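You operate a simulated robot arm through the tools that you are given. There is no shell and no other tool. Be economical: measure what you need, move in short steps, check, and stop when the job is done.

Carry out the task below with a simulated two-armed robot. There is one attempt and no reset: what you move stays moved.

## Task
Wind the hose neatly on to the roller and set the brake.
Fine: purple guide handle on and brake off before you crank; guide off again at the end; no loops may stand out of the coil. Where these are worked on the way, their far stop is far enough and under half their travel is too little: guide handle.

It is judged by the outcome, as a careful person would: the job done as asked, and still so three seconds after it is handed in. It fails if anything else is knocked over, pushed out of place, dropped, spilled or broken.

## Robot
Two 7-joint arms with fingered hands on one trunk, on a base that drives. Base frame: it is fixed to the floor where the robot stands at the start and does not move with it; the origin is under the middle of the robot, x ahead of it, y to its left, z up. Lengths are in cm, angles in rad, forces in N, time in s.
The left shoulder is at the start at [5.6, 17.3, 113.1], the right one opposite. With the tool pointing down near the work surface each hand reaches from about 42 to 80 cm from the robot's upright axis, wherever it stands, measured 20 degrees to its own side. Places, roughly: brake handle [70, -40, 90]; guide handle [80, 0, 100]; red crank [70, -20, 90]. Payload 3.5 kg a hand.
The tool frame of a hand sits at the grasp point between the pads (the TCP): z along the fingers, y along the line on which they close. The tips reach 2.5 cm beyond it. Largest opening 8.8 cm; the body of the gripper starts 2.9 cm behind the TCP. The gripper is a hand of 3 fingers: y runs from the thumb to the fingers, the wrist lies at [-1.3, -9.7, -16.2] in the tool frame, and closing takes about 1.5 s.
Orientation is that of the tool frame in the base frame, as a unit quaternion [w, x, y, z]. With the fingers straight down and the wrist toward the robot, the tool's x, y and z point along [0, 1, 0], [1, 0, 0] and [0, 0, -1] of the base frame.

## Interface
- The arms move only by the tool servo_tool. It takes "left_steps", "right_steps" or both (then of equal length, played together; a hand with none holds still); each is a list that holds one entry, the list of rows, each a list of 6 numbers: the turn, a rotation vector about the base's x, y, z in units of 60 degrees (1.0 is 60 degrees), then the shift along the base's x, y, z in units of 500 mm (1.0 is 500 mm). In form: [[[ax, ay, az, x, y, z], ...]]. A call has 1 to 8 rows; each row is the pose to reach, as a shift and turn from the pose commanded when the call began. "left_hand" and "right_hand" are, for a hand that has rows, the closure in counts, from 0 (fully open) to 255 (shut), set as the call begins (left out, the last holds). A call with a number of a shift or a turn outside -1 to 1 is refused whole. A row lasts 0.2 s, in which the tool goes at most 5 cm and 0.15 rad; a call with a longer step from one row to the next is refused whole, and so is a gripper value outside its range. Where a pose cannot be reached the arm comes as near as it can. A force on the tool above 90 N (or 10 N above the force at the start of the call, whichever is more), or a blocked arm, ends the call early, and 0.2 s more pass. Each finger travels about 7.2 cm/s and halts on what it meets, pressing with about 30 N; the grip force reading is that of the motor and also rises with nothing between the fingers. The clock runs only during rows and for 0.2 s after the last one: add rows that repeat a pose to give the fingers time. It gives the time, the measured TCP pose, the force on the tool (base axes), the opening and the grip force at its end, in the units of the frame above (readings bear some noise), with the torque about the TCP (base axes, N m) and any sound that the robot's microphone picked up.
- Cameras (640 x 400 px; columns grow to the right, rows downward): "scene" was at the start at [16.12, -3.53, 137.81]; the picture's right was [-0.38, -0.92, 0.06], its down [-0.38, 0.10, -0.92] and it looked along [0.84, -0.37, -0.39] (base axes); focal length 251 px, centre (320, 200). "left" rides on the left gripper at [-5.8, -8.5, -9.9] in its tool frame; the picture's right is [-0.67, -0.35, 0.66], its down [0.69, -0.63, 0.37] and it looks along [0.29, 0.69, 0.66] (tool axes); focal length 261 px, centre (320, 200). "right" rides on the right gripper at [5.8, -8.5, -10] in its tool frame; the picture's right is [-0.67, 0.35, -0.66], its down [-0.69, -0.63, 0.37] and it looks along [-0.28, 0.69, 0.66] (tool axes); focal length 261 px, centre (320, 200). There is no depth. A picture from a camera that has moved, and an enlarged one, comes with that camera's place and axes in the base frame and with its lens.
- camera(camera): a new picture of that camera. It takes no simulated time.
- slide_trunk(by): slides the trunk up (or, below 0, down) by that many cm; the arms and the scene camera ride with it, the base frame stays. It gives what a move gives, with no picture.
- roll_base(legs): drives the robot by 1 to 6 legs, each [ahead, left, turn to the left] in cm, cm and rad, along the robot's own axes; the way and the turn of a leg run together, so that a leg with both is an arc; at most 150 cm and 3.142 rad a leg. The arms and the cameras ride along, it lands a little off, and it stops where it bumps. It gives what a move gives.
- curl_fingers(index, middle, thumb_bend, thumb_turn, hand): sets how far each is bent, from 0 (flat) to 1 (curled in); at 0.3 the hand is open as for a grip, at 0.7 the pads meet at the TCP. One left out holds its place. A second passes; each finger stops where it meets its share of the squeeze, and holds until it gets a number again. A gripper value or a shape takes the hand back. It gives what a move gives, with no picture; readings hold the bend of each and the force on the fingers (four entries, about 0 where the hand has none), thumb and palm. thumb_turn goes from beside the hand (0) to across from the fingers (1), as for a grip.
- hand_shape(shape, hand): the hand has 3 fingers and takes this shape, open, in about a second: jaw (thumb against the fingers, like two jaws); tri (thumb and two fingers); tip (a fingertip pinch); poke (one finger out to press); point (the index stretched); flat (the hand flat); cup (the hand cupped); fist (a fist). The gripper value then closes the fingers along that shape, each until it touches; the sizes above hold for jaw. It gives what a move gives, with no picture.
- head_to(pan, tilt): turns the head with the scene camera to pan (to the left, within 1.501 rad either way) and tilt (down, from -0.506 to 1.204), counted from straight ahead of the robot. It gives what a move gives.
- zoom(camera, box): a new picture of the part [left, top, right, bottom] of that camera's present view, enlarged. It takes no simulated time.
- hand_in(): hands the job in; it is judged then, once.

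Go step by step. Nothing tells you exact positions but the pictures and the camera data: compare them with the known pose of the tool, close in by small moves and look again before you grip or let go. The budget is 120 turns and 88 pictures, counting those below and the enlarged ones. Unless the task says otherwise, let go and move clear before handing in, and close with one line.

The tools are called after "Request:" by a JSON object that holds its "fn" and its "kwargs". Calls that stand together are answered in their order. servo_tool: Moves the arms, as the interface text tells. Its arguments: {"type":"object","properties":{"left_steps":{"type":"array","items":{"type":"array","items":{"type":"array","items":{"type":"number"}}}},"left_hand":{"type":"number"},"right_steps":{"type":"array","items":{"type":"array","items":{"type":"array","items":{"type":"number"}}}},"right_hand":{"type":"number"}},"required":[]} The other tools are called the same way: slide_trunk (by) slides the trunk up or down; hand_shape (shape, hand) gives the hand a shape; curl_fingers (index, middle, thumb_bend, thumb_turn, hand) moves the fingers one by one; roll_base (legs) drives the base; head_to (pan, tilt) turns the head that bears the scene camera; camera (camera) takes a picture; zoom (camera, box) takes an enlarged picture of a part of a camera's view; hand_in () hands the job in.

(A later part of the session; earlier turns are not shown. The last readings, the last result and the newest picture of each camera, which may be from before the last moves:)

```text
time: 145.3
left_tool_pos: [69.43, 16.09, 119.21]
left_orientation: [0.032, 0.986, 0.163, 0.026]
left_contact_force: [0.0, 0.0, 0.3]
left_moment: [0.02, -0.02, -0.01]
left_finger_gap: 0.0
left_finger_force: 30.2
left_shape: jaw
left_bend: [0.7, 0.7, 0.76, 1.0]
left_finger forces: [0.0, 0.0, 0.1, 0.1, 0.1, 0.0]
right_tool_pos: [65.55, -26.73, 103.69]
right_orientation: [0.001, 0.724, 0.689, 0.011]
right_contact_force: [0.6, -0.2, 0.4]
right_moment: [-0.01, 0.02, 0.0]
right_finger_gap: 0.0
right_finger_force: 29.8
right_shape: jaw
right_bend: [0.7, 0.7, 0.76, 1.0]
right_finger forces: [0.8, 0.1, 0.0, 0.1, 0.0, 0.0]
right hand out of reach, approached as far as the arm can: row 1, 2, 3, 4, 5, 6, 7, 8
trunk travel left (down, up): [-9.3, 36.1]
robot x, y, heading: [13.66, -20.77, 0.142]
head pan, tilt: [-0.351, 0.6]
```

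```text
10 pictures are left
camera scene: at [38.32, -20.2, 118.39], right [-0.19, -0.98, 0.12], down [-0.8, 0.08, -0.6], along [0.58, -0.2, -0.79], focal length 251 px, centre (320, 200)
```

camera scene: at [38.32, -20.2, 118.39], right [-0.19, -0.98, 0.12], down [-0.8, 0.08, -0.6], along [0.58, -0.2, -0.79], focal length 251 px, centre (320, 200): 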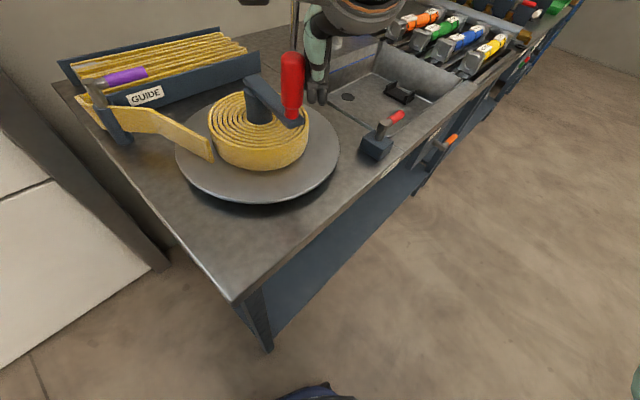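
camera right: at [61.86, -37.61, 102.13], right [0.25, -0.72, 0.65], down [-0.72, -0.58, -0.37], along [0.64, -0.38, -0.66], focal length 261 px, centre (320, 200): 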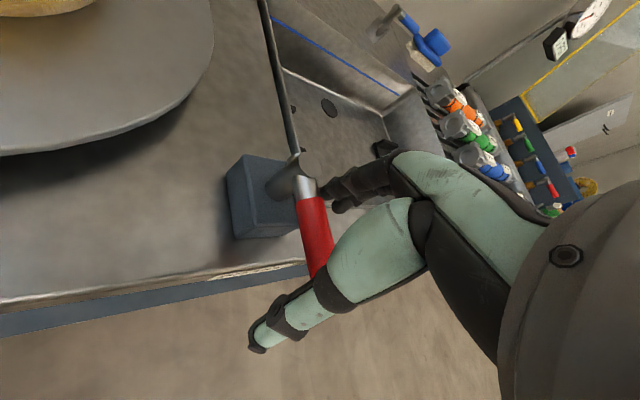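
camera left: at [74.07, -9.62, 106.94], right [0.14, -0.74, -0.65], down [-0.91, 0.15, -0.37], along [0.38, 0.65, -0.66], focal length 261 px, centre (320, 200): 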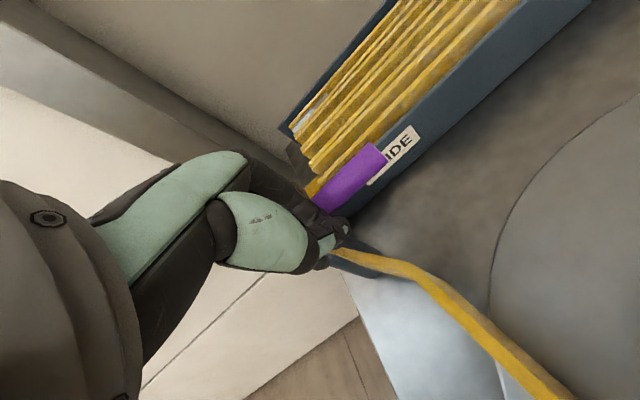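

The hand ran out of reach before loading the knob. I'll lift and return the base to the crank position.

Request:
{"fn": "servo_tool", "kwargs": {"right_steps": [[[0, 0, 0, 0.01, -0.04, 0], [0, 0, 0, 0.01, -0.06, 0.08], [0, 0, 0, 0.01, -0.08, 0.16], [0, 0, 0, 0.0, -0.1, 0.2]]]}}

Request:
{"fn": "roll_base", "kwargs": {"legs": [[-1, 15, 0], [0, 0, 0.13]]}}

Request:
{"fn": "servo_tool", "kwargs": {"right_steps": [[[0, 0, 0, 0, 0, 0]]]}}

```text
time: 146.3
left_tool_pos: [69.43, 16.09, 119.27]
left_orientation: [0.032, 0.986, 0.162, 0.027]
left_contact_force: [0.3, -1.3, -0.1]
left_moment: [0.01, -0.01, -0.04]
left_finger_gap: 0.01
left_finger_force: 30.0
left_shape: jaw
left_bend: [0.7, 0.7, 0.76, 1.0]
left_finger forces: [0.1, 0.0, 0.0, 0.1, 0.0, 0.1]
right_tool_pos: [65.39, -31.65, 113.76]
right_orientation: [0.0, 0.725, 0.689, 0.011]
right_contact_force: [1.1, 0.1, 0.5]
right_moment: [0.02, 0.04, 0.02]
right_finger_gap: 0.0
right_finger_force: 30.0
right_shape: jaw
right_bend: [0.7, 0.7, 0.76, 1.0]
right_finger forces: [0.0, 0.0, 0.0, 0.1, 0.0, 0.1]
trunk travel left (down, up): [-9.3, 36.1]
robot x, y, heading: [13.48, -20.94, 0.142]
head pan, tilt: [-0.351, 0.6]
```

```text
time: 148.2
left_tool_pos: [61.04, 37.68, 119.25]
left_orientation: [0.03, 0.973, 0.225, 0.028]
left_contact_force: [-0.1, 0.8, 0.1]
left_moment: [0.02, 0.0, -0.03]
left_finger_gap: 0.0
left_finger_force: 30.1
left_shape: jaw
left_bend: [0.7, 0.7, 0.76, 1.0]
left_finger forces: [0.1, 0.0, 0.0, 0.0, 0.1, 0.1]
right_tool_pos: [63.2, -10.3, 113.92]
right_orientation: [-0.001, 0.678, 0.735, 0.011]
right_contact_force: [0.0, -0.3, -0.2]
right_moment: [-0.04, 0.01, -0.01]
right_finger_gap: 0.0
right_finger_force: 29.5
right_shape: jaw
right_bend: [0.7, 0.7, 0.76, 1.0]
right_finger forces: [0.0, 0.0, 0.0, 0.0, 0.0, 0.0]
trunk travel left (down, up): [-9.3, 36.1]
robot x, y, heading: [10.58, -6.08, 0.267]
head pan, tilt: [-0.351, 0.6]
```

```text
time: 148.7
left_tool_pos: [61.28, 37.49, 119.26]
left_orientation: [0.03, 0.974, 0.225, 0.028]
left_contact_force: [0.8, 0.0, 0.4]
left_moment: [-0.01, -0.01, 0.01]
left_finger_gap: 0.0
left_finger_force: 30.0
left_shape: jaw
left_bend: [0.7, 0.7, 0.76, 1.0]
left_finger forces: [0.1, 0.1, 0.1, 0.0, 0.0, 0.0]
right_tool_pos: [63.19, -10.35, 113.84]
right_orientation: [-0.001, 0.68, 0.733, 0.011]
right_contact_force: [-0.9, -0.3, -0.1]
right_moment: [0.01, 0.01, 0.02]
right_finger_gap: 0.02
right_finger_force: 29.9
right_shape: jaw
right_bend: [0.7, 0.7, 0.76, 1.0]
right_finger forces: [0.0, 0.1, 0.0, 0.0, 0.1, 0.0]
trunk travel left (down, up): [-9.3, 36.1]
robot x, y, heading: [10.56, -6.42, 0.266]
head pan, tilt: [-0.351, 0.6]
```

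I'm on the trailing side anyway, so I'll repeat the counter-clockwise push slowly now that the lever is confirmed at its 308° stop.

Request:
{"fn": "servo_tool", "kwargs": {"right_steps": [[[0, 0, 0, 0.01, -0.07, 0], [0, 0, 0, 0.02, -0.14, -0.02], [0, 0, 0, 0.026, -0.2, -0.08], [0, 0, 0, 0.026, -0.202, -0.15], [0, 0, 0, 0.026, -0.202, -0.2], [0, 0, 0, 0.026, -0.202, -0.2]]]}}

Request:
{"fn": "servo_tool", "kwargs": {"right_steps": [[[0, 0, 0, 0.003, -0.02, 0], [0, 0, 0, 0.006, -0.03, 0], [0, 0, 0, 0.01, -0.04, 0], [0, 0, 0, 0.014, -0.048, 0], [0, 0, 0, 0.018, -0.055, 0], [0, 0, 0, 0.022, -0.062, 0], [0, 0, 0, 0.027, -0.069, 0], [0, 0, 0, 0.032, -0.076, 0]]]}}

```text
time: 150.1
left_tool_pos: [61.19, 37.65, 119.37]
left_orientation: [0.03, 0.974, 0.225, 0.029]
left_contact_force: [0.3, 0.6, -1.3]
left_moment: [0.0, 0.02, 0.04]
left_finger_gap: 0.01
left_finger_force: 30.2
left_shape: jaw
left_bend: [0.7, 0.7, 0.76, 1.0]
left_finger forces: [0.1, 0.1, 0.1, 0.0, 0.0, 0.1]
right_tool_pos: [64.26, -20.32, 103.69]
right_orientation: [0.0, 0.679, 0.734, 0.01]
right_contact_force: [-0.3, -0.3, -0.2]
right_moment: [-0.01, -0.02, 0.02]
right_finger_gap: 0.0
right_finger_force: 29.7
right_shape: jaw
right_bend: [0.7, 0.7, 0.76, 1.0]
right_finger forces: [0.1, 0.0, 0.1, 0.0, 0.0, 0.0]
trunk travel left (down, up): [-9.3, 36.1]
robot x, y, heading: [10.62, -6.26, 0.275]
head pan, tilt: [-0.351, 0.6]
```

```text
time: 151.8
left_tool_pos: [60.88, 38.74, 118.98]
left_orientation: [0.034, 0.973, 0.227, 0.03]
left_contact_force: [-0.2, 0.5, 0.6]
left_moment: [0.01, -0.02, 0.02]
left_finger_gap: 0.0
left_finger_force: 29.8
left_shape: jaw
left_bend: [0.7, 0.7, 0.76, 1.0]
left_finger forces: [0.0, 0.0, 0.0, 0.1, 0.0, 0.0]
right_tool_pos: [65.79, -23.19, 103.89]
right_orientation: [0.001, 0.678, 0.735, 0.007]
right_contact_force: [-19.6, 51.0, -12.0]
right_moment: [-0.07, 0.1, 0.4]
right_finger_gap: 0.0
right_finger_force: 30.3
right_shape: jaw
right_bend: [0.7, 0.7, 0.76, 1.0]
right_finger forces: [0.0, 80.8, 0.0, 0.0, 0.1, 0.1]
trunk travel left (down, up): [-9.3, 36.1]
robot x, y, heading: [10.67, -6.14, 0.275]
head pan, tilt: [-0.351, 0.6]
```

Counter-clockwise is blocked here too. On to the clockwise test with the lever at 308°.

Request:
{"fn": "servo_tool", "kwargs": {"right_steps": [[[0, 0, 0, -0.01, 0.04, 0], [0, 0, 0, -0.01, 0.04, 0.09], [0, 0, 0, -0.01, 0.04, 0.18], [0, 0, 0, 0.04, -0.02, 0.18], [0, 0, 0, 0.08, -0.09, 0.18], [0, 0, 0, 0.08, -0.11, 0.12], [0, 0, 0, 0.08, -0.11, 0.05], [0, 0, 0, 0.08, -0.11, 0.0]]]}}

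Request:
{"fn": "servo_tool", "kwargs": {"right_steps": [[[0, 0, 0, -0.016, 0.005, 0], [0, 0, 0, -0.032, 0.014, 0], [0, 0, 0, -0.048, 0.026, 0], [0, 0, 0, -0.064, 0.04, 0], [0, 0, 0, -0.078, 0.054, 0], [0, 0, 0, -0.09, 0.07, 0], [0, 0, 0, -0.1, 0.086, 0], [0, 0, 0, -0.109, 0.103, 0]]]}}

Request:
{"fn": "camera", "kwargs": {"camera": "scene"}}

```text
time: 153.7
left_tool_pos: [61.1, 37.59, 119.31]
left_orientation: [0.03, 0.974, 0.225, 0.028]
left_contact_force: [0.9, 0.0, 0.4]
left_moment: [-0.04, 0.03, -0.01]
left_finger_gap: 0.0
left_finger_force: 29.8
left_shape: jaw
left_bend: [0.7, 0.7, 0.76, 1.0]
left_finger forces: [0.1, 0.1, 0.1, 0.0, 0.0, 0.0]
right_tool_pos: [70.3, -29.71, 103.77]
right_orientation: [0.0, 0.678, 0.735, 0.011]
right_contact_force: [-0.6, 0.7, 0.0]
right_moment: [-0.02, -0.02, 0.03]
right_finger_gap: 0.01
right_finger_force: 30.3
right_shape: jaw
right_bend: [0.7, 0.7, 0.77, 1.0]
right_finger forces: [0.0, 0.0, 0.0, 0.0, 0.0, 0.0]
trunk travel left (down, up): [-9.3, 36.1]
robot x, y, heading: [10.14, -5.51, 0.269]
head pan, tilt: [-0.351, 0.6]
```

```text
time: 155.4
left_tool_pos: [61.2, 37.57, 119.15]
left_orientation: [0.03, 0.974, 0.225, 0.028]
left_contact_force: [0.6, 0.3, -0.4]
left_moment: [0.01, 0.04, 0.02]
left_finger_gap: 0.0
left_finger_force: 29.8
left_shape: jaw
left_bend: [0.7, 0.7, 0.76, 1.0]
left_finger forces: [0.0, 0.1, 0.0, 0.0, 0.1, 0.1]
right_tool_pos: [64.61, -24.53, 103.71]
right_orientation: [0.0, 0.68, 0.733, 0.012]
right_contact_force: [1.6, -0.5, 0.1]
right_moment: [0.03, 0.01, 0.0]
right_finger_gap: 0.0
right_finger_force: 29.7
right_shape: jaw
right_bend: [0.7, 0.7, 0.77, 1.0]
right_finger forces: [1.5, 0.1, 0.0, 0.0, 0.1, 0.0]
trunk travel left (down, up): [-9.3, 36.1]
robot x, y, heading: [9.99, -6.22, 0.268]
head pan, tilt: [-0.351, 0.6]
```

```text
9 pictures are left
camera scene: at [34.93, -2.41, 118.39], right [-0.06, -0.99, 0.12], down [-0.8, -0.02, -0.6], along [0.6, -0.13, -0.79], focal length 251 px, centre (320, 200)
```

scene: 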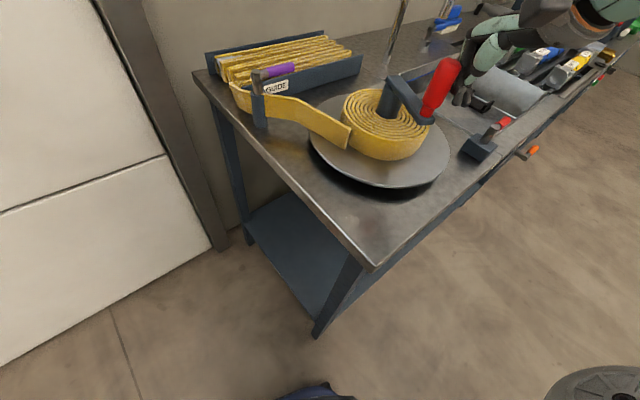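

Clockwise turns freely with the lever at 308°, so that is brake off and winding runs clockwise. I'll continue pushing round.

Request:
{"fn": "servo_tool", "kwargs": {"right_steps": [[[0, 0, 0, 0.004, 0.047, 0], [0, 0, 0, -0.006, 0.106, 0], [0, 0, 0, 0.004, 0.165, 0], [0, 0, 0, 0.034, 0.217, 0], [0, 0, 0, 0.08, 0.255, 0], [0, 0, 0, 0.136, 0.275, 0], [0, 0, 0, 0.196, 0.275, 0]]]}}

```text
time: 157.1
left_tool_pos: [61.28, 37.47, 119.09]
left_orientation: [0.031, 0.973, 0.225, 0.028]
left_contact_force: [0.0, 0.1, 0.2]
left_moment: [0.0, 0.01, 0.02]
left_finger_gap: 0.0
left_finger_force: 30.3
left_shape: jaw
left_bend: [0.7, 0.7, 0.76, 1.0]
left_finger forces: [0.0, 0.1, 0.0, 0.0, 0.0, 0.0]
right_tool_pos: [74.69, -10.82, 103.72]
right_orientation: [0.0, 0.679, 0.734, 0.01]
right_contact_force: [-0.6, 0.6, 0.1]
right_moment: [-0.01, -0.05, -0.01]
right_finger_gap: 0.0
right_finger_force: 29.5
right_shape: jaw
right_bend: [0.7, 0.7, 0.77, 1.0]
right_finger forces: [0.0, 1.3, 0.1, 0.1, 0.0, 0.1]
trunk travel left (down, up): [-9.3, 36.1]
robot x, y, heading: [10.58, -6.12, 0.271]
head pan, tilt: [-0.351, 0.6]
```

All reached, with light contact. Continuing round the far side.

Request:
{"fn": "servo_tool", "kwargs": {"right_steps": [[[0, 0, 0, 0.05, -0.019, 0], [0, 0, 0, 0.096, -0.057, 0], [0, 0, 0, 0.126, -0.109, 0], [0, 0, 0, 0.136, -0.168, 0], [0, 0, 0, 0.126, -0.227, 0], [0, 0, 0, 0.096, -0.279, 0], [0, 0, 0, 0.05, -0.317, 0], [0, 0, 0, -0.006, -0.337, 0]]]}}

Request:
{"fn": "camera", "kwargs": {"camera": "scene"}}

```text
time: 158.8
left_tool_pos: [61.05, 38.3, 118.96]
left_orientation: [0.034, 0.973, 0.226, 0.027]
left_contact_force: [0.3, -0.2, -0.2]
left_moment: [-0.02, 0.04, 0.02]
left_finger_gap: 0.0
left_finger_force: 29.6
left_shape: jaw
left_bend: [0.7, 0.7, 0.76, 1.0]
left_finger forces: [0.0, 0.0, 0.0, 0.0, 0.1, 0.0]
right_tool_pos: [74.43, -26.76, 104.03]
right_orientation: [0.001, 0.678, 0.735, 0.009]
right_contact_force: [1.2, 27.5, -2.0]
right_moment: [0.35, 0.02, 0.04]
right_finger_gap: 0.0
right_finger_force: 30.0
right_shape: jaw
right_bend: [0.7, 0.7, 0.77, 1.0]
right_finger forces: [0.0, 13.2, 0.0, 0.0, 0.0, 0.1]
trunk travel left (down, up): [-9.3, 36.1]
robot x, y, heading: [10.54, -6.04, 0.278]
head pan, tilt: [-0.351, 0.6]
```

```text
8 pictures are left
camera scene: at [34.97, -1.71, 118.34], right [-0.06, -0.99, 0.12], down [-0.8, -0.03, -0.6], along [0.6, -0.13, -0.79], focal length 251 px, centre (320, 200)
```

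scene: 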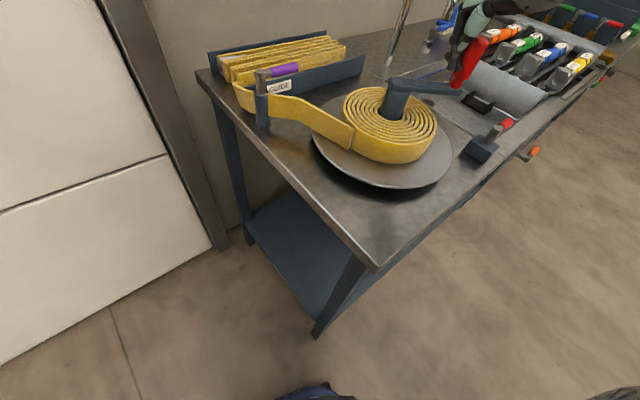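

The hose is winding on (the tray has emptied some). The hand drifted slightly inside the knob's circle, so I'll shift behind it at a larger radius and keep pushing.

Request:
{"fn": "servo_tool", "kwargs": {"right_steps": [[[0, 0, 0, 0.05, 0.004, 0], [0, 0, 0, 0.042, -0.022, 0], [0, 0, 0, -0.014, -0.033, 0], [0, 0, 0, -0.062, -0.032, 0], [0, 0, 0, -0.108, -0.017, 0], [0, 0, 0, -0.15, 0.009, 0], [0, 0, 0, -0.182, 0.045, 0], [0, 0, 0, -0.205, 0.088, 0]]]}}

Request:
{"fn": "camera", "kwargs": {"camera": "scene"}}

```text
time: 159.7
left_tool_pos: [60.74, 39.2, 118.82]
left_orientation: [0.034, 0.972, 0.23, 0.028]
left_contact_force: [-0.3, 0.0, 0.3]
left_moment: [0.02, -0.01, -0.03]
left_finger_gap: 0.0
left_finger_force: 29.5
left_shape: jaw
left_bend: [0.7, 0.7, 0.76, 1.0]
left_finger forces: [0.0, 0.0, 0.1, 0.1, 0.0, 0.0]
right_tool_pos: [73.98, -26.79, 104.41]
right_orientation: [-0.004, 0.67, 0.742, 0.016]
right_contact_force: [0.7, 67.5, -9.7]
right_moment: [1.41, 0.04, 0.08]
right_finger_gap: 0.02
right_finger_force: 29.7
right_shape: jaw
right_bend: [0.7, 0.7, 0.77, 1.0]
right_finger forces: [0.1, 60.1, 0.1, 0.1, 0.0, 0.1]
trunk travel left (down, up): [-9.3, 36.1]
robot x, y, heading: [10.34, -6.25, 0.283]
head pan, tilt: [-0.351, 0.6]
stopped in row 4 (right hand): the force on the tool passed its limit at 92 N (the readings are from after the stop); the commanded pose is now the measured one
```

```text
7 pictures are left
camera scene: at [34.99, -1.06, 118.34], right [-0.05, -0.99, 0.12], down [-0.8, -0.03, -0.6], along [0.6, -0.13, -0.79], focal length 251 px, centre (320, 200)
```

scene: 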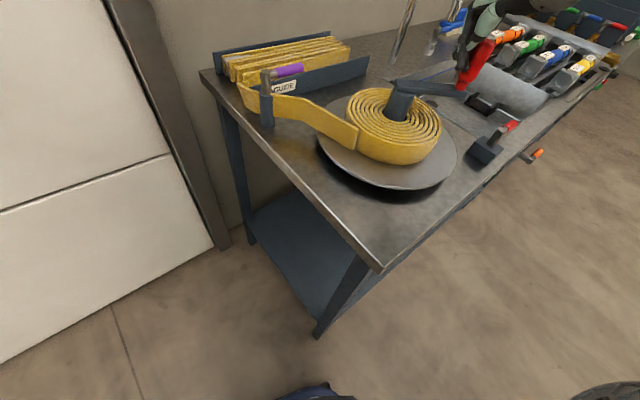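

The knob is on the -y side of the hand, so the true crank centre is nearer [73.2,-20.2]. I'll step around behind the knob with this centre.

Request:
{"fn": "servo_tool", "kwargs": {"right_steps": [[[0, 0, 0, 0.01, 0.02, 0], [0, 0, 0, 0.08, 0.014, 0], [0, 0, 0, 0.09, -0.02, 0], [0, 0, 0, 0.029, -0.036, 0], [0, 0, 0, -0.016, -0.042, 0], [0, 0, 0, -0.061, -0.036, 0], [0, 0, 0, -0.103, -0.018, 0], [0, 0, 0, -0.139, 0.009, 0]]]}}

```text
time: 161.5
left_tool_pos: [60.93, 38.07, 119.23]
left_orientation: [0.03, 0.973, 0.228, 0.028]
left_contact_force: [-0.5, -0.3, 0.1]
left_moment: [-0.03, -0.01, 0.02]
left_finger_gap: 0.0
left_finger_force: 30.0
left_shape: jaw
left_bend: [0.7, 0.7, 0.76, 1.0]
left_finger forces: [0.0, 0.0, 0.0, 0.0, 0.0, 0.1]
right_tool_pos: [66.99, -27.91, 104.12]
right_orientation: [-0.003, 0.674, 0.739, 0.017]
right_contact_force: [-0.9, -2.0, 0.0]
right_moment: [0.0, 0.02, -0.01]
right_finger_gap: 0.0
right_finger_force: 30.2
right_shape: jaw
right_bend: [0.7, 0.7, 0.77, 1.0]
right_finger forces: [1.5, 0.0, 0.0, 0.0, 0.0, 0.0]
trunk travel left (down, up): [-9.3, 36.1]
robot x, y, heading: [10.32, -6.14, 0.281]
head pan, tilt: [-0.351, 0.6]
```

Good, contact is light again. Next half turn.

Request:
{"fn": "servo_tool", "kwargs": {"right_steps": [[[0, 0, 0, -0.025, 0.064, 0], [0, 0, 0, -0.047, 0.121, 0], [0, 0, 0, -0.048, 0.181, 0], [0, 0, 0, -0.028, 0.238, 0], [0, 0, 0, 0.01, 0.285, 0], [0, 0, 0, 0.062, 0.316, 0], [0, 0, 0, 0.121, 0.328, 0], [0, 0, 0, 0.181, 0.319, 0]]]}}

```text
time: 163.3
left_tool_pos: [60.99, 37.93, 119.22]
left_orientation: [0.03, 0.973, 0.227, 0.028]
left_contact_force: [0.1, -0.2, -0.3]
left_moment: [0.0, 0.0, 0.01]
left_finger_gap: 0.0
left_finger_force: 29.7
left_shape: jaw
left_bend: [0.7, 0.7, 0.76, 1.0]
left_finger forces: [0.1, 0.0, 0.0, 0.1, 0.0, 0.0]
right_tool_pos: [75.91, -12.01, 104.26]
right_orientation: [-0.004, 0.673, 0.739, 0.017]
right_contact_force: [-2.6, -1.3, 0.5]
right_moment: [-0.01, -0.02, -0.06]
right_finger_gap: 0.0
right_finger_force: 29.8
right_shape: jaw
right_bend: [0.7, 0.7, 0.77, 1.0]
right_finger forces: [0.0, 2.4, 0.0, 0.1, 0.0, 0.1]
trunk travel left (down, up): [-9.3, 36.1]
robot x, y, heading: [10.3, -5.76, 0.273]
head pan, tilt: [-0.351, 0.6]
```

Request:
{"fn": "servo_tool", "kwargs": {"right_steps": [[[0, 0, 0, 0.053, -0.027, 0], [0, 0, 0, 0.094, -0.072, 0], [0, 0, 0, 0.116, -0.128, 0], [0, 0, 0, 0.12, -0.188, 0], [0, 0, 0, 0.108, -0.25, 0], [0, 0, 0, 0.069, -0.301, 0], [0, 0, 0, 0.015, -0.334, 0], [0, 0, 0, -0.048, -0.348, 0]]]}}

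```text
time: 165.1
left_tool_pos: [60.91, 37.86, 119.27]
left_orientation: [0.03, 0.973, 0.227, 0.029]
left_contact_force: [0.5, 0.2, 0.3]
left_moment: [-0.03, 0.01, 0.02]
left_finger_gap: 0.01
left_finger_force: 29.6
left_shape: jaw
left_bend: [0.7, 0.7, 0.76, 1.0]
left_finger forces: [0.1, 0.0, 0.0, 0.1, 0.0, 0.0]
right_tool_pos: [73.54, -29.56, 104.19]
right_orientation: [-0.004, 0.675, 0.737, 0.016]
right_contact_force: [1.9, -0.3, 1.0]
right_moment: [0.0, -0.03, -0.03]
right_finger_gap: 0.01
right_finger_force: 30.2
right_shape: jaw
right_bend: [0.7, 0.7, 0.77, 1.0]
right_finger forces: [1.0, 0.0, 0.0, 0.0, 0.1, 0.0]
trunk travel left (down, up): [-9.3, 36.1]
robot x, y, heading: [10.41, -6.03, 0.277]
head pan, tilt: [-0.351, 0.6]
```

Request:
{"fn": "servo_tool", "kwargs": {"right_steps": [[[0, 0, 0, -0.06, 0.022, 0], [0, 0, 0, -0.113, 0.051, 0], [0, 0, 0, -0.154, 0.096, 0], [0, 0, 0, -0.176, 0.152, 0], [0, 0, 0, -0.178, 0.212, 0], [0, 0, 0, -0.16, 0.27, 0], [0, 0, 0, -0.122, 0.317, 0], [0, 0, 0, -0.071, 0.349, 0]]]}}

Request:
{"fn": "camera", "kwargs": {"camera": "scene"}}

```text
time: 166.0
left_tool_pos: [61.32, 37.04, 119.29]
left_orientation: [0.027, 0.974, 0.224, 0.028]
left_contact_force: [0.3, 0.3, 0.5]
left_moment: [-0.11, -0.04, -0.02]
left_finger_gap: 0.01
left_finger_force: 30.5
left_shape: jaw
left_bend: [0.7, 0.7, 0.76, 1.0]
left_finger forces: [0.0, 0.1, 0.0, 0.1, 0.1, 0.1]
right_tool_pos: [65.84, -24.77, 104.27]
right_orientation: [0.002, 0.685, 0.728, 0.015]
right_contact_force: [14.6, -74.5, -5.5]
right_moment: [0.43, 0.14, -0.18]
right_finger_gap: 0.01
right_finger_force: 29.8
right_shape: jaw
right_bend: [0.7, 0.7, 0.77, 1.0]
right_finger forces: [121.2, 0.0, 0.1, 0.0, 0.0, 0.1]
trunk travel left (down, up): [-9.3, 36.1]
robot x, y, heading: [10.65, -6.13, 0.27]
head pan, tilt: [-0.351, 0.6]
stopped in row 4 (right hand): the force on the tool passed its limit at 94 N (the readings are from after the stop); the commanded pose is now the measured one
```

```text
6 pictures are left
camera scene: at [35.09, -3.01, 118.35], right [-0.06, -0.99, 0.11], down [-0.8, -0.02, -0.6], along [0.6, -0.13, -0.79], focal length 251 px, centre (320, 200)
```

scene: 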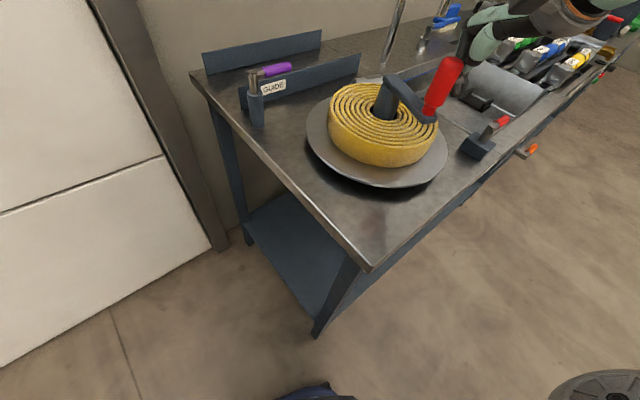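

The tray is empty, the hose is fully wound and the crank is at its end stop. Next I release, lift, and position the base to turn the guide off with the right hand.

Request:
{"fn": "servo_tool", "kwargs": {"right_steps": [[[0, 0, 0, 0.005, -0.04, 0], [0, 0, 0, 0.005, -0.06, 0.07], [0, 0, 0, -0.02, -0.06, 0.15], [0, 0, 0, -0.05, -0.03, 0.22], [0, 0, 0, -0.06, 0.02, 0.26]]]}}

Request:
{"fn": "roll_base", "kwargs": {"legs": [[0, 0, 0.13], [4, 1.5, 0]]}}

Request:
{"fn": "servo_tool", "kwargs": {"right_steps": [[[0, 0, 0, 0, 0, 0]]]}}

```text
time: 167.2
left_tool_pos: [61.12, 37.7, 119.21]
left_orientation: [0.031, 0.973, 0.225, 0.027]
left_contact_force: [0.7, 0.1, 0.9]
left_moment: [0.0, 0.0, -0.01]
left_finger_gap: 0.0
left_finger_force: 30.0
left_shape: jaw
left_bend: [0.7, 0.7, 0.76, 1.0]
left_finger forces: [0.0, 0.0, 0.0, 0.0, 0.1, 0.0]
right_tool_pos: [62.58, -22.66, 117.64]
right_orientation: [0.004, 0.681, 0.732, 0.018]
right_contact_force: [0.2, -0.2, 0.8]
right_moment: [-0.02, 0.04, -0.05]
right_finger_gap: 0.01
right_finger_force: 30.6
right_shape: jaw
right_bend: [0.7, 0.7, 0.77, 1.0]
right_finger forces: [0.0, 0.0, 0.1, 0.1, 0.0, 0.0]
trunk travel left (down, up): [-9.3, 36.1]
robot x, y, heading: [10.46, -5.81, 0.273]
head pan, tilt: [-0.351, 0.6]
```

```text
time: 168.7
left_tool_pos: [58.11, 46.58, 119.38]
left_orientation: [0.027, 0.957, 0.287, 0.03]
left_contact_force: [0.1, 0.1, 0.1]
left_moment: [-0.03, -0.01, 0.02]
left_finger_gap: 0.0
left_finger_force: 29.8
left_shape: jaw
left_bend: [0.7, 0.7, 0.76, 1.0]
left_finger forces: [0.0, 0.1, 0.1, 0.1, 0.0, 0.0]
right_tool_pos: [67.31, -13.12, 117.57]
right_orientation: [0.003, 0.632, 0.775, 0.02]
right_contact_force: [-0.5, 0.4, 0.3]
right_moment: [-0.01, -0.04, -0.01]
right_finger_gap: 0.01
right_finger_force: 30.1
right_shape: jaw
right_bend: [0.7, 0.7, 0.77, 1.0]
right_finger forces: [0.0, 0.1, 0.0, 0.1, 0.1, 0.2]
trunk travel left (down, up): [-9.3, 36.1]
robot x, y, heading: [13.85, -3.34, 0.402]
head pan, tilt: [-0.351, 0.6]
```

```text
time: 169.1
left_tool_pos: [58.15, 46.63, 119.41]
left_orientation: [0.027, 0.957, 0.286, 0.031]
left_contact_force: [0.2, -0.8, -0.2]
left_moment: [0.01, -0.02, 0.03]
left_finger_gap: 0.0
left_finger_force: 30.2
left_shape: jaw
left_bend: [0.7, 0.7, 0.76, 1.0]
left_finger forces: [0.1, 0.0, 0.1, 0.0, 0.0, 0.0]
right_tool_pos: [67.37, -13.08, 117.62]
right_orientation: [0.003, 0.632, 0.775, 0.02]
right_contact_force: [-0.5, 0.3, -0.6]
right_moment: [0.03, 0.01, 0.01]
right_finger_gap: 0.0
right_finger_force: 30.5
right_shape: jaw
right_bend: [0.7, 0.7, 0.77, 1.0]
right_finger forces: [0.0, 0.0, 0.0, 0.1, 0.0, 0.1]
trunk travel left (down, up): [-9.3, 36.1]
robot x, y, heading: [13.26, -3.03, 0.402]
head pan, tilt: [-0.351, 0.6]
```

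Request:
{"fn": "servo_tool", "kwargs": {"right_steps": [[[0, 0, 0, 0.03, 0.03, -0.06], [0, 0, 0, 0.08, 0.08, -0.12], [0, 0, 0, 0.13, 0.13, -0.17], [0, 0, 0, 0.18, 0.18, -0.19], [0, 0, 0, 0.23, 0.23, -0.2], [0, 0, 0, 0.272, 0.262, -0.2], [0, 0, 0, 0.272, 0.262, -0.2]]], "right_hand": 0}}

Request:
{"fn": "head_to", "kwargs": {"pan": -0.15, "tilt": 0.5}}

Request:
{"fn": "camera", "kwargs": {"camera": "scene"}}

```text
time: 170.7
left_tool_pos: [58.25, 46.64, 119.27]
left_orientation: [0.028, 0.957, 0.286, 0.03]
left_contact_force: [-0.3, -0.7, -0.3]
left_moment: [0.01, 0.0, 0.0]
left_finger_gap: 0.01
left_finger_force: 30.3
left_shape: jaw
left_bend: [0.7, 0.7, 0.76, 1.0]
left_finger forces: [0.1, 0.0, 0.0, 0.1, 0.0, 0.1]
right_tool_pos: [80.32, -0.5, 107.49]
right_orientation: [0.002, 0.632, 0.774, 0.02]
right_contact_force: [0.2, -0.5, -0.1]
right_moment: [-0.03, -0.04, 0.02]
right_finger_gap: 8.76
right_finger_force: 0.0
right_shape: jaw
right_bend: [0.3, 0.3, 0.3, 0.98]
right_finger forces: [0.0, 0.1, 0.0, 0.0, 0.0, 0.0]
right hand out of reach, approached as far as the arm can: row 6, 7
trunk travel left (down, up): [-9.3, 36.1]
robot x, y, heading: [14.1, -3.18, 0.4]
head pan, tilt: [-0.351, 0.6]
```

```text
time: 171.5
left_tool_pos: [58.27, 46.75, 119.26]
left_orientation: [0.028, 0.957, 0.288, 0.031]
left_contact_force: [0.4, -0.7, 0.2]
left_moment: [-0.01, 0.01, 0.02]
left_finger_gap: 0.0
left_finger_force: 29.7
left_shape: jaw
left_bend: [0.7, 0.7, 0.76, 1.0]
left_finger forces: [0.0, 0.1, 0.1, 0.0, 0.0, 0.0]
right_tool_pos: [80.57, -0.48, 107.35]
right_orientation: [0.002, 0.631, 0.775, 0.019]
right_contact_force: [0.0, 0.4, -0.5]
right_moment: [0.01, 0.0, -0.02]
right_finger_gap: 8.8
right_finger_force: 0.1
right_shape: jaw
right_bend: [0.3, 0.3, 0.3, 0.98]
right_finger forces: [0.1, 0.0, 0.1, 0.0, 0.0, 0.0]
trunk travel left (down, up): [-9.3, 36.1]
robot x, y, heading: [13.92, -3.42, 0.398]
head pan, tilt: [-0.15, 0.499]
```

```text
5 pictures are left
camera scene: at [37.69, 5.61, 119.01], right [0.26, -0.97, 0.05], down [-0.71, -0.22, -0.67], along [0.66, 0.13, -0.74], focal length 251 px, centre (320, 200)
```

scene: 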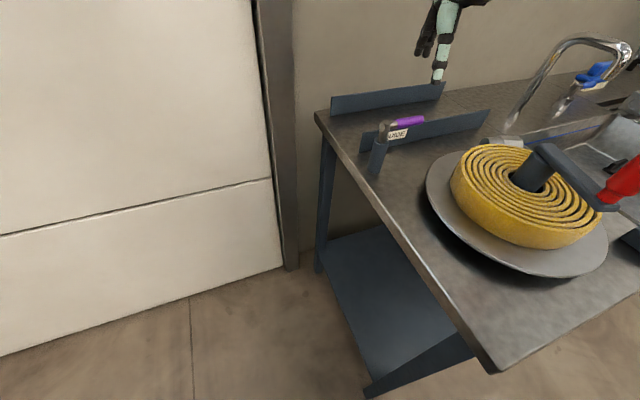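

The open hand is right above the purple handle, so I'll descend, close loosely around it, and then check.

Request:
{"fn": "servo_tool", "kwargs": {"right_steps": [[[0, 0, 0, 0, 0, -0.06], [0, 0, 0, 0, 0, -0.12], [0, 0, 0, 0, 0, -0.17], [0, 0, 0, 0, 0, -0.206], [0, 0, 0, 0, 0, -0.206]]]}}

Request:
{"fn": "servo_tool", "kwargs": {"right_steps": [[[0, 0, 0, 0, 0, 0], [0, 0, 0, 0, 0, 0], [0, 0, 0, 0, 0, 0], [0, 0, 0, 0, 0, 0], [0, 0, 0, 0, 0, 0], [0, 0, 0, 0, 0, 0], [0, 0, 0, 0, 0, 0]]], "right_hand": 220}}

```text
time: 172.7
left_tool_pos: [58.39, 46.76, 119.26]
left_orientation: [0.028, 0.957, 0.288, 0.031]
left_contact_force: [0.6, 0.6, 0.1]
left_moment: [-0.03, 0.0, 0.01]
left_finger_gap: 0.0
left_finger_force: 30.0
left_shape: jaw
left_bend: [0.7, 0.7, 0.76, 1.0]
left_finger forces: [0.0, 0.1, 0.1, 0.0, 0.0, 0.0]
right_tool_pos: [80.38, -0.28, 97.03]
right_orientation: [0.002, 0.632, 0.775, 0.019]
right_contact_force: [-0.1, -0.1, 0.4]
right_moment: [-0.01, -0.01, 0.01]
right_finger_gap: 8.77
right_finger_force: 0.1
right_shape: jaw
right_bend: [0.3, 0.3, 0.3, 0.98]
right_finger forces: [0.0, 0.1, 0.0, 0.0, 0.0, 0.0]
trunk travel left (down, up): [-9.3, 36.1]
robot x, y, heading: [13.7, -3.24, 0.399]
head pan, tilt: [-0.15, 0.499]
```

```text
time: 174.3
left_tool_pos: [58.39, 46.73, 119.2]
left_orientation: [0.029, 0.957, 0.288, 0.029]
left_contact_force: [0.1, -0.8, -0.3]
left_moment: [0.03, -0.01, 0.0]
left_finger_gap: 0.0
left_finger_force: 30.0
left_shape: jaw
left_bend: [0.7, 0.7, 0.76, 1.0]
left_finger forces: [0.0, 0.0, 0.1, 0.0, 0.0, 0.0]
right_tool_pos: [80.45, -0.39, 96.99]
right_orientation: [0.002, 0.632, 0.775, 0.018]
right_contact_force: [0.8, -0.8, -0.7]
right_moment: [0.01, -0.01, 0.04]
right_finger_gap: 1.24
right_finger_force: 0.1
right_shape: jaw
right_bend: [0.73, 0.6, 0.74, 1.0]
right_finger forces: [0.0, 1.4, 0.0, 0.0, 0.6, 0.1]
trunk travel left (down, up): [-9.3, 36.1]
robot x, y, heading: [14.01, -3.35, 0.399]
head pan, tilt: [-0.15, 0.499]
```

The handle is caged. Sweeping it clockwise back to off.

Request:
{"fn": "servo_tool", "kwargs": {"right_steps": [[[0, 0, 0, -0.0152, -0.0176, 0], [0, 0, 0, -0.0376, -0.0264, 0], [0, 0, 0, -0.0614, -0.03, 0], [0, 0, 0, -0.0852, -0.028, 0], [0, 0, 0, -0.108, -0.0208, 0], [0, 0, 0, -0.1288, -0.0086, 0], [0, 0, 0, -0.144, 0.005, 0], [0, 0, 0, -0.153, 0.0168, 0]]]}}

Request:
{"fn": "servo_tool", "kwargs": {"right_steps": [[[0, 0, 0, -0.01, 0.012, 0], [0, 0, 0, -0.02, 0.024, 0], [0, 0, 0, -0.028, 0.038, 0], [0, 0, 0, -0.034, 0.05, 0], [0, 0, 0, -0.034, 0.05, 0]]]}}

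Request:
{"fn": "zoom", "kwargs": {"camera": "scene", "box": [320, 60, 640, 260]}}

```text
time: 176.1
left_tool_pos: [58.67, 46.12, 119.23]
left_orientation: [0.026, 0.957, 0.286, 0.03]
left_contact_force: [-0.1, 0.2, -0.1]
left_moment: [0.01, 0.0, 0.01]
left_finger_gap: 0.0
left_finger_force: 29.8
left_shape: jaw
left_bend: [0.7, 0.7, 0.76, 1.0]
left_finger forces: [0.0, 0.1, 0.0, 0.1, 0.0, 0.0]
right_tool_pos: [72.85, -0.17, 96.78]
right_orientation: [-0.001, 0.634, 0.773, 0.018]
right_contact_force: [9.2, -28.1, -9.3]
right_moment: [-0.35, -0.03, -1.05]
right_finger_gap: 1.88
right_finger_force: 23.4
right_shape: jaw
right_bend: [0.74, 0.66, 0.79, 0.99]
right_finger forces: [36.6, 6.9, 0.0, 0.0, 14.9, 0.0]
trunk travel left (down, up): [-9.3, 36.1]
robot x, y, heading: [13.88, -2.92, 0.398]
head pan, tilt: [-0.15, 0.499]
```

```text
time: 176.8
left_tool_pos: [59.13, 45.62, 119.4]
left_orientation: [0.025, 0.958, 0.283, 0.029]
left_contact_force: [-0.3, 0.2, 0.5]
left_moment: [-0.05, 0.0, -0.03]
left_finger_gap: 0.0
left_finger_force: 30.1
left_shape: jaw
left_bend: [0.7, 0.7, 0.76, 1.0]
left_finger forces: [0.0, 0.0, 0.0, 0.1, 0.0, 0.1]
right_tool_pos: [72.5, 0.07, 96.61]
right_orientation: [0.0, 0.648, 0.761, 0.014]
right_contact_force: [28.0, -63.0, 0.4]
right_moment: [-0.48, -0.47, -2.21]
right_finger_gap: 1.72
right_finger_force: 30.2
right_shape: jaw
right_bend: [0.28, 0.67, 0.79, 0.99]
right_finger forces: [63.6, 18.8, 0.1, 0.0, 13.4, 0.0]
trunk travel left (down, up): [-9.3, 36.1]
robot x, y, heading: [13.63, -3.16, 0.396]
head pan, tilt: [-0.15, 0.499]
stopped in row 3 (right hand): the force on the tool passed its limit at 95 N (the readings are from after the stop); the commanded pose is now the measured one
```

```text
2.00 times, centred on (480, 160) of scene
camera zoom: at [38.17, 4.68, 118.99], right [0.25, -0.97, 0.04], down [-0.71, -0.21, -0.67], along [0.66, 0.13, -0.74], focal length 502 px, centre (0, 280)
```

zoom: 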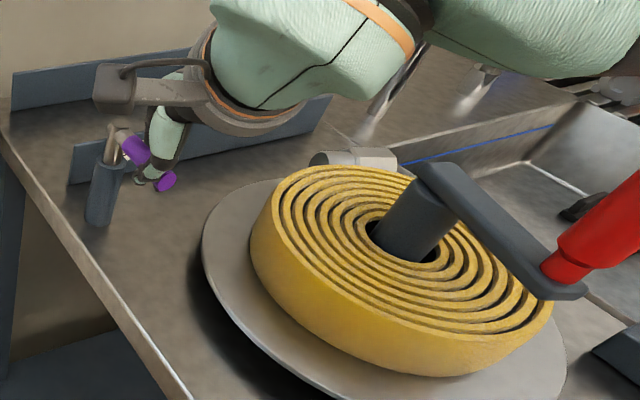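

The guide is back at its off stop, and the coil looks neat. I'll release, lift, and drive to the brake.

Request:
{"fn": "servo_tool", "kwargs": {"right_steps": [[[0, 0, 0, 0.02, -0.024, 0], [0, 0, 0, 0.02, -0.024, 0], [0, 0, 0, 0.02, -0.024, 0], [0, 0, 0, 0.02, -0.024, 0], [0, 0, 0, 0.015, -0.024, 0.08], [0, 0, 0, 0, -0.03, 0.17], [0, 0, 0, -0.03, -0.05, 0.26], [0, 0, 0, -0.06, -0.08, 0.34]]], "right_hand": 0}}

Request:
{"fn": "servo_tool", "kwargs": {"right_steps": [[[0, 0, 0, -0.03, -0.06, 0.03], [0, 0, 0, -0.06, -0.12, 0.06], [0, 0, 0, -0.06, -0.12, 0.06]]]}}

Request:
{"fn": "roll_base", "kwargs": {"legs": [[0, 0, -0.337], [0, -24.5, 0]]}}

Request:
{"fn": "head_to", "kwargs": {"pan": -0.351, "tilt": 0.6}}

```text
time: 178.6
left_tool_pos: [58.42, 46.42, 119.29]
left_orientation: [0.029, 0.958, 0.285, 0.03]
left_contact_force: [-0.9, -0.1, -0.2]
left_moment: [-0.04, 0.02, 0.01]
left_finger_gap: 0.01
left_finger_force: 30.1
left_shape: jaw
left_bend: [0.7, 0.7, 0.76, 1.0]
left_finger forces: [0.0, 0.1, 0.0, 0.0, 0.0, 0.0]
right_tool_pos: [68.67, -2.67, 114.04]
right_orientation: [0.003, 0.64, 0.768, 0.016]
right_contact_force: [-0.4, -0.7, 0.1]
right_moment: [-0.01, -0.01, 0.03]
right_finger_gap: 8.78
right_finger_force: 0.0
right_shape: jaw
right_bend: [0.3, 0.3, 0.3, 0.98]
right_finger forces: [0.0, 0.0, 0.0, 0.0, 0.1, 0.1]
trunk travel left (down, up): [-9.3, 36.1]
robot x, y, heading: [14.0, -3.36, 0.396]
head pan, tilt: [-0.15, 0.499]
```

```text
time: 179.4
left_tool_pos: [58.54, 46.56, 119.1]
left_orientation: [0.028, 0.957, 0.286, 0.029]
left_contact_force: [0.0, -0.1, 0.0]
left_moment: [-0.02, -0.02, 0.0]
left_finger_gap: 0.0
left_finger_force: 30.1
left_shape: jaw
left_bend: [0.7, 0.7, 0.76, 1.0]
left_finger forces: [0.1, 0.0, 0.1, 0.0, 0.0, 0.0]
right_tool_pos: [65.93, -8.77, 116.83]
right_orientation: [0.003, 0.64, 0.768, 0.014]
right_contact_force: [0.3, -0.3, -0.5]
right_moment: [0.0, -0.02, 0.0]
right_finger_gap: 8.77
right_finger_force: 0.1
right_shape: jaw
right_bend: [0.3, 0.3, 0.3, 0.98]
right_finger forces: [0.0, 0.0, 0.0, 0.1, 0.1, 0.0]
trunk travel left (down, up): [-9.3, 36.1]
robot x, y, heading: [13.8, -3.37, 0.401]
head pan, tilt: [-0.15, 0.499]
```

```text
time: 182.3
left_tool_pos: [73.89, 4.48, 119.26]
left_orientation: [0.033, 0.992, 0.12, 0.024]
left_contact_force: [-0.4, 0.0, -0.2]
left_moment: [0.01, -0.03, -0.03]
left_finger_gap: 0.0
left_finger_force: 30.1
left_shape: jaw
left_bend: [0.7, 0.7, 0.76, 1.0]
left_finger forces: [0.1, 0.0, 0.0, 0.0, 0.0, 0.0]
right_tool_pos: [62.41, -50.03, 116.76]
right_orientation: [0.006, 0.761, 0.648, 0.014]
right_contact_force: [0.1, 0.2, -0.1]
right_moment: [-0.01, 0.03, 0.03]
right_finger_gap: 8.79
right_finger_force: 0.1
right_shape: jaw
right_bend: [0.3, 0.3, 0.3, 0.98]
right_finger forces: [0.0, 0.0, 0.1, 0.1, 0.1, 0.0]
trunk travel left (down, up): [-9.3, 36.1]
robot x, y, heading: [14.65, -27.6, 0.058]
head pan, tilt: [-0.15, 0.499]
```

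```text
time: 183.0
left_tool_pos: [73.77, 4.57, 119.12]
left_orientation: [0.033, 0.992, 0.119, 0.025]
left_contact_force: [0.0, 0.5, -0.7]
left_moment: [-0.02, -0.02, 0.01]
left_finger_gap: 0.0
left_finger_force: 30.0
left_shape: jaw
left_bend: [0.7, 0.7, 0.76, 1.0]
left_finger forces: [0.0, 0.0, 0.0, 0.0, 0.1, 0.1]
right_tool_pos: [62.41, -49.91, 116.91]
right_orientation: [0.005, 0.761, 0.649, 0.014]
right_contact_force: [-0.1, 0.1, -0.2]
right_moment: [0.0, 0.03, 0.0]
right_finger_gap: 8.74
right_finger_force: 0.0
right_shape: jaw
right_bend: [0.3, 0.3, 0.3, 0.98]
right_finger forces: [0.0, 0.0, 0.0, 0.0, 0.0, 0.0]
trunk travel left (down, up): [-9.3, 36.1]
robot x, y, heading: [15.12, -27.03, 0.057]
head pan, tilt: [-0.351, 0.6]
```

Request:
{"fn": "servo_tool", "kwargs": {"right_steps": [[[0, 0, 0, 0.05, 0.02, -0.06], [0, 0, 0, 0.1, 0.04, -0.12], [0, 0, 0, 0.15, 0.06, -0.18], [0, 0, 0, 0.2, 0.08, -0.24], [0, 0, 0, 0.25, 0.1, -0.3], [0, 0, 0, 0.288, 0.118, -0.318], [0, 0, 0, 0.288, 0.118, -0.318]]]}}

Request:
{"fn": "servo_tool", "kwargs": {"right_steps": [[[0, 0, 0, 0, 0, 0]]]}}

```text
time: 184.6
left_tool_pos: [73.8, 4.6, 119.42]
left_orientation: [0.034, 0.992, 0.119, 0.024]
left_contact_force: [0.0, 0.1, 0.7]
left_moment: [0.05, -0.02, -0.01]
left_finger_gap: 0.01
left_finger_force: 29.7
left_shape: jaw
left_bend: [0.7, 0.7, 0.76, 1.0]
left_finger forces: [0.0, 0.0, 0.1, 0.0, 0.0, 0.0]
right_tool_pos: [76.89, -44.16, 100.91]
right_orientation: [0.005, 0.761, 0.648, 0.015]
right_contact_force: [0.0, 0.1, 0.0]
right_moment: [-0.02, 0.03, 0.01]
right_finger_gap: 8.79
right_finger_force: 0.1
right_shape: jaw
right_bend: [0.3, 0.3, 0.3, 0.98]
right_finger forces: [0.1, 0.1, 0.1, 0.1, 0.0, 0.1]
trunk travel left (down, up): [-9.3, 36.1]
robot x, y, heading: [15.37, -27.52, 0.06]
head pan, tilt: [-0.351, 0.6]
```

```text
time: 185.0
left_tool_pos: [73.92, 4.57, 119.32]
left_orientation: [0.033, 0.992, 0.12, 0.025]
left_contact_force: [0.6, -0.2, 0.0]
left_moment: [0.01, -0.01, -0.03]
left_finger_gap: 0.0
left_finger_force: 29.7
left_shape: jaw
left_bend: [0.7, 0.7, 0.76, 1.0]
left_finger forces: [0.0, 0.0, 0.0, 0.1, 0.0, 0.1]
right_tool_pos: [76.99, -44.15, 100.89]
right_orientation: [0.005, 0.761, 0.649, 0.015]
right_contact_force: [0.4, -1.4, -1.4]
right_moment: [0.0, 0.0, 0.02]
right_finger_gap: 8.76
right_finger_force: 0.1
right_shape: jaw
right_bend: [0.3, 0.3, 0.3, 0.98]
right_finger forces: [0.0, 0.0, 0.1, 0.0, 0.1, 0.0]
trunk travel left (down, up): [-9.3, 36.1]
robot x, y, heading: [15.11, -27.33, 0.058]
head pan, tilt: [-0.351, 0.6]
```

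Same pose as the earlier successful grip: down, cage, then sweep clockwise.

Request:
{"fn": "servo_tool", "kwargs": {"right_steps": [[[0, 0, 0, -0.004, 0.002, -0.07], [0, 0, 0, -0.004, 0.002, -0.14], [0, 0, 0, -0.004, 0.002, -0.184], [0, 0, 0, -0.004, 0.002, -0.184]]], "right_hand": 0}}

Request:
{"fn": "servo_tool", "kwargs": {"right_steps": [[[0, 0, 0, 0, 0, 0], [0, 0, 0, 0, 0, 0], [0, 0, 0, 0, 0, 0], [0, 0, 0, 0, 0, 0], [0, 0, 0, 0, 0, 0], [0, 0, 0, 0, 0, 0], [0, 0, 0, 0, 0, 0]]], "right_hand": 220}}

Request:
{"fn": "servo_tool", "kwargs": {"right_steps": [[[0, 0, 0, -0.0104, -0.016, 0], [0, 0, 0, -0.0264, -0.0272, 0], [0, 0, 0, -0.044, -0.0346, 0], [0, 0, 0, -0.0634, -0.038, 0], [0, 0, 0, -0.083, -0.0366, 0], [0, 0, 0, -0.1016, -0.0312, 0], [0, 0, 0, -0.1186, -0.0216, 0], [0, 0, 0, -0.13, -0.0118, 0]]]}}

Request:
{"fn": "servo_tool", "kwargs": {"right_steps": [[[0, 0, 0, -0.014, 0.008, 0], [0, 0, 0, -0.026, 0.018, 0], [0, 0, 0, -0.036, 0.03, 0], [0, 0, 0, -0.044, 0.044, 0], [0, 0, 0, -0.05, 0.056, 0], [0, 0, 0, -0.05, 0.056, 0]]]}}

Request:
{"fn": "zoom", "kwargs": {"camera": "scene", "box": [180, 30, 420, 180]}}

```text
time: 186.0
left_tool_pos: [73.9, 4.58, 119.16]
left_orientation: [0.033, 0.992, 0.12, 0.025]
left_contact_force: [0.2, 0.1, 0.5]
left_moment: [0.0, -0.02, 0.0]
left_finger_gap: 0.0
left_finger_force: 30.0
left_shape: jaw
left_bend: [0.7, 0.7, 0.76, 1.0]
left_finger forces: [0.0, 0.1, 0.1, 0.0, 0.0, 0.0]
right_tool_pos: [76.65, -43.99, 91.76]
right_orientation: [0.006, 0.76, 0.65, 0.015]
right_contact_force: [0.4, -0.3, 0.0]
right_moment: [-0.03, -0.02, 0.01]
right_finger_gap: 8.76
right_finger_force: 0.0
right_shape: jaw
right_bend: [0.3, 0.3, 0.3, 0.98]
right_finger forces: [0.1, 0.0, 0.1, 0.0, 0.0, 0.0]
trunk travel left (down, up): [-9.3, 36.1]
robot x, y, heading: [15.09, -27.28, 0.059]
head pan, tilt: [-0.351, 0.6]
```

```text
time: 187.6
left_tool_pos: [73.58, 4.62, 119.36]
left_orientation: [0.033, 0.992, 0.12, 0.025]
left_contact_force: [-0.2, 0.0, -0.5]
left_moment: [-0.01, -0.01, -0.01]
left_finger_gap: 0.0
left_finger_force: 29.8
left_shape: jaw
left_bend: [0.7, 0.7, 0.76, 1.0]
left_finger forces: [0.0, 0.0, 0.0, 0.0, 0.1, 0.1]
right_tool_pos: [76.38, -44.06, 91.82]
right_orientation: [0.006, 0.76, 0.649, 0.016]
right_contact_force: [-23.1, 4.2, -7.5]
right_moment: [-0.01, -0.16, 0.05]
right_finger_gap: 3.95
right_finger_force: 0.0
right_shape: jaw
right_bend: [0.73, 0.62, 0.6, 1.0]
right_finger forces: [0.0, 0.0, 0.0, 0.1, 23.2, 0.0]
trunk travel left (down, up): [-9.3, 36.1]
robot x, y, heading: [14.96, -27.77, 0.06]
head pan, tilt: [-0.351, 0.6]
```

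```text
time: 189.4
left_tool_pos: [73.96, 4.36, 119.26]
left_orientation: [0.033, 0.992, 0.119, 0.024]
left_contact_force: [-0.3, -0.9, 0.5]
left_moment: [-0.03, 0.03, -0.01]
left_finger_gap: 0.0
left_finger_force: 30.1
left_shape: jaw
left_bend: [0.7, 0.7, 0.76, 1.0]
left_finger forces: [0.0, 0.0, 0.0, 0.0, 0.0, 0.0]
right_tool_pos: [70.23, -44.74, 91.65]
right_orientation: [0.005, 0.76, 0.649, 0.015]
right_contact_force: [1.6, -5.3, -1.8]
right_moment: [-0.01, -0.02, -0.15]
right_finger_gap: 1.28
right_finger_force: 0.0
right_shape: jaw
right_bend: [0.72, 0.62, 0.74, 1.0]
right_finger forces: [5.5, 0.0, 0.1, 0.1, 0.0, 0.0]
trunk travel left (down, up): [-9.3, 36.1]
robot x, y, heading: [15.14, -27.3, 0.06]
head pan, tilt: [-0.351, 0.6]
```

```text
time: 190.8
left_tool_pos: [74.35, 3.15, 119.52]
left_orientation: [0.026, 0.992, 0.119, 0.024]
left_contact_force: [-0.4, -0.6, -0.8]
left_moment: [0.02, 0.03, 0.0]
left_finger_gap: 0.0
left_finger_force: 30.0
left_shape: jaw
left_bend: [0.7, 0.7, 0.76, 1.0]
left_finger forces: [0.1, 0.0, 0.0, 0.1, 0.0, 0.0]
right_tool_pos: [67.78, -43.04, 91.41]
right_orientation: [0.001, 0.764, 0.645, 0.016]
right_contact_force: [23.5, -70.7, 11.3]
right_moment: [0.29, -0.29, -2.53]
right_finger_gap: 2.76
right_finger_force: 0.1
right_shape: jaw
right_bend: [0.27, 0.58, 0.74, 1.0]
right_finger forces: [66.3, 7.0, 0.0, 0.1, 0.1, 0.0]
trunk travel left (down, up): [-9.3, 36.1]
robot x, y, heading: [14.87, -27.14, 0.055]
head pan, tilt: [-0.351, 0.6]
```

```text
2.67 times, centred on (300, 105) of scene
camera zoom: at [40.04, -30.27, 118.33], right [-0.27, -0.96, 0.1], down [-0.79, 0.16, -0.6], along [0.55, -0.24, -0.8], focal length 669 px, centre (373, 453)
```

zoom: 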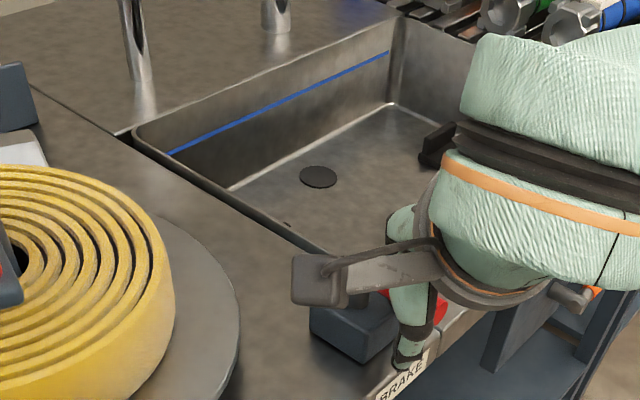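

The brake lever is at its on stop (75 N, as before). I'll relax, open, lift clear and back off.

Request:
{"fn": "servo_tool", "kwargs": {"right_steps": [[[0, 0, 0, 0.02, -0.03, 0], [0, 0, 0, 0.02, -0.03, 0], [0, 0, 0, 0.02, -0.03, 0], [0, 0, 0, 0.02, -0.03, 0.06], [0, 0, 0, 0.0, -0.04, 0.15], [0, 0, 0, -0.03, -0.05, 0.24], [0, 0, 0, -0.06, -0.05, 0.33], [0, 0, 0, -0.08, -0.05, 0.41]]], "right_hand": 0}}

Request:
{"fn": "roll_base", "kwargs": {"legs": [[-12, 0, 0]]}}

Request:
{"fn": "camera", "kwargs": {"camera": "scene"}}

```text
time: 192.6
left_tool_pos: [73.89, 4.54, 119.32]
left_orientation: [0.034, 0.992, 0.121, 0.026]
left_contact_force: [0.2, 0.1, 0.8]
left_moment: [-0.02, -0.02, -0.02]
left_finger_gap: 0.0
left_finger_force: 30.3
left_shape: jaw
left_bend: [0.7, 0.7, 0.76, 1.0]
left_finger forces: [0.0, 0.0, 0.0, 0.1, 0.1, 0.0]
right_tool_pos: [63.62, -44.22, 112.33]
right_orientation: [0.006, 0.76, 0.65, 0.014]
right_contact_force: [-0.3, -0.3, 0.8]
right_moment: [0.01, 0.02, 0.01]
right_finger_gap: 8.77
right_finger_force: 0.0
right_shape: jaw
right_bend: [0.3, 0.3, 0.3, 0.98]
right_finger forces: [0.1, 0.0, 0.0, 0.1, 0.0, 0.1]
trunk travel left (down, up): [-9.3, 36.1]
robot x, y, heading: [15.0, -27.64, 0.057]
head pan, tilt: [-0.351, 0.6]
```

```text
time: 193.8
left_tool_pos: [62.01, 3.8, 119.21]
left_orientation: [0.033, 0.992, 0.12, 0.024]
left_contact_force: [-0.2, -1.4, 0.3]
left_moment: [-0.02, 0.02, 0.0]
left_finger_gap: 0.0
left_finger_force: 29.4
left_shape: jaw
left_bend: [0.7, 0.7, 0.76, 1.0]
left_finger forces: [0.0, 0.1, 0.0, 0.0, 0.1, 0.1]
right_tool_pos: [51.78, -44.87, 112.31]
right_orientation: [0.006, 0.76, 0.649, 0.014]
right_contact_force: [0.3, -0.2, 0.6]
right_moment: [0.02, 0.02, -0.01]
right_finger_gap: 8.74
right_finger_force: 0.0
right_shape: jaw
right_bend: [0.3, 0.3, 0.3, 0.98]
right_finger forces: [0.0, 0.0, 0.0, 0.1, 0.1, 0.0]
trunk travel left (down, up): [-9.3, 36.1]
robot x, y, heading: [3.43, -27.87, 0.062]
head pan, tilt: [-0.351, 0.6]
```

```text
2 pictures are left
camera scene: at [27.9, -29.63, 118.37], right [-0.27, -0.96, 0.12], down [-0.79, 0.15, -0.6], along [0.56, -0.25, -0.79], focal length 251 px, centre (320, 200)
```

scene: 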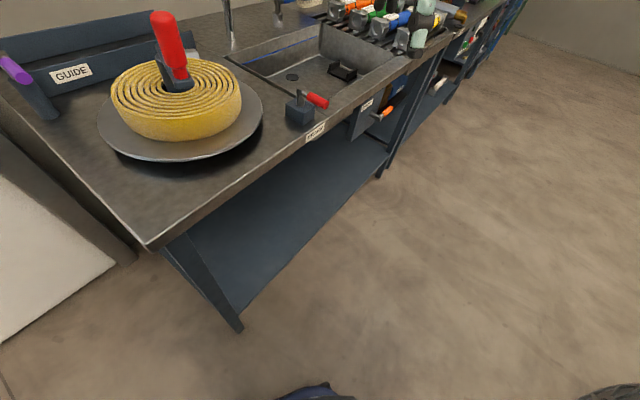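

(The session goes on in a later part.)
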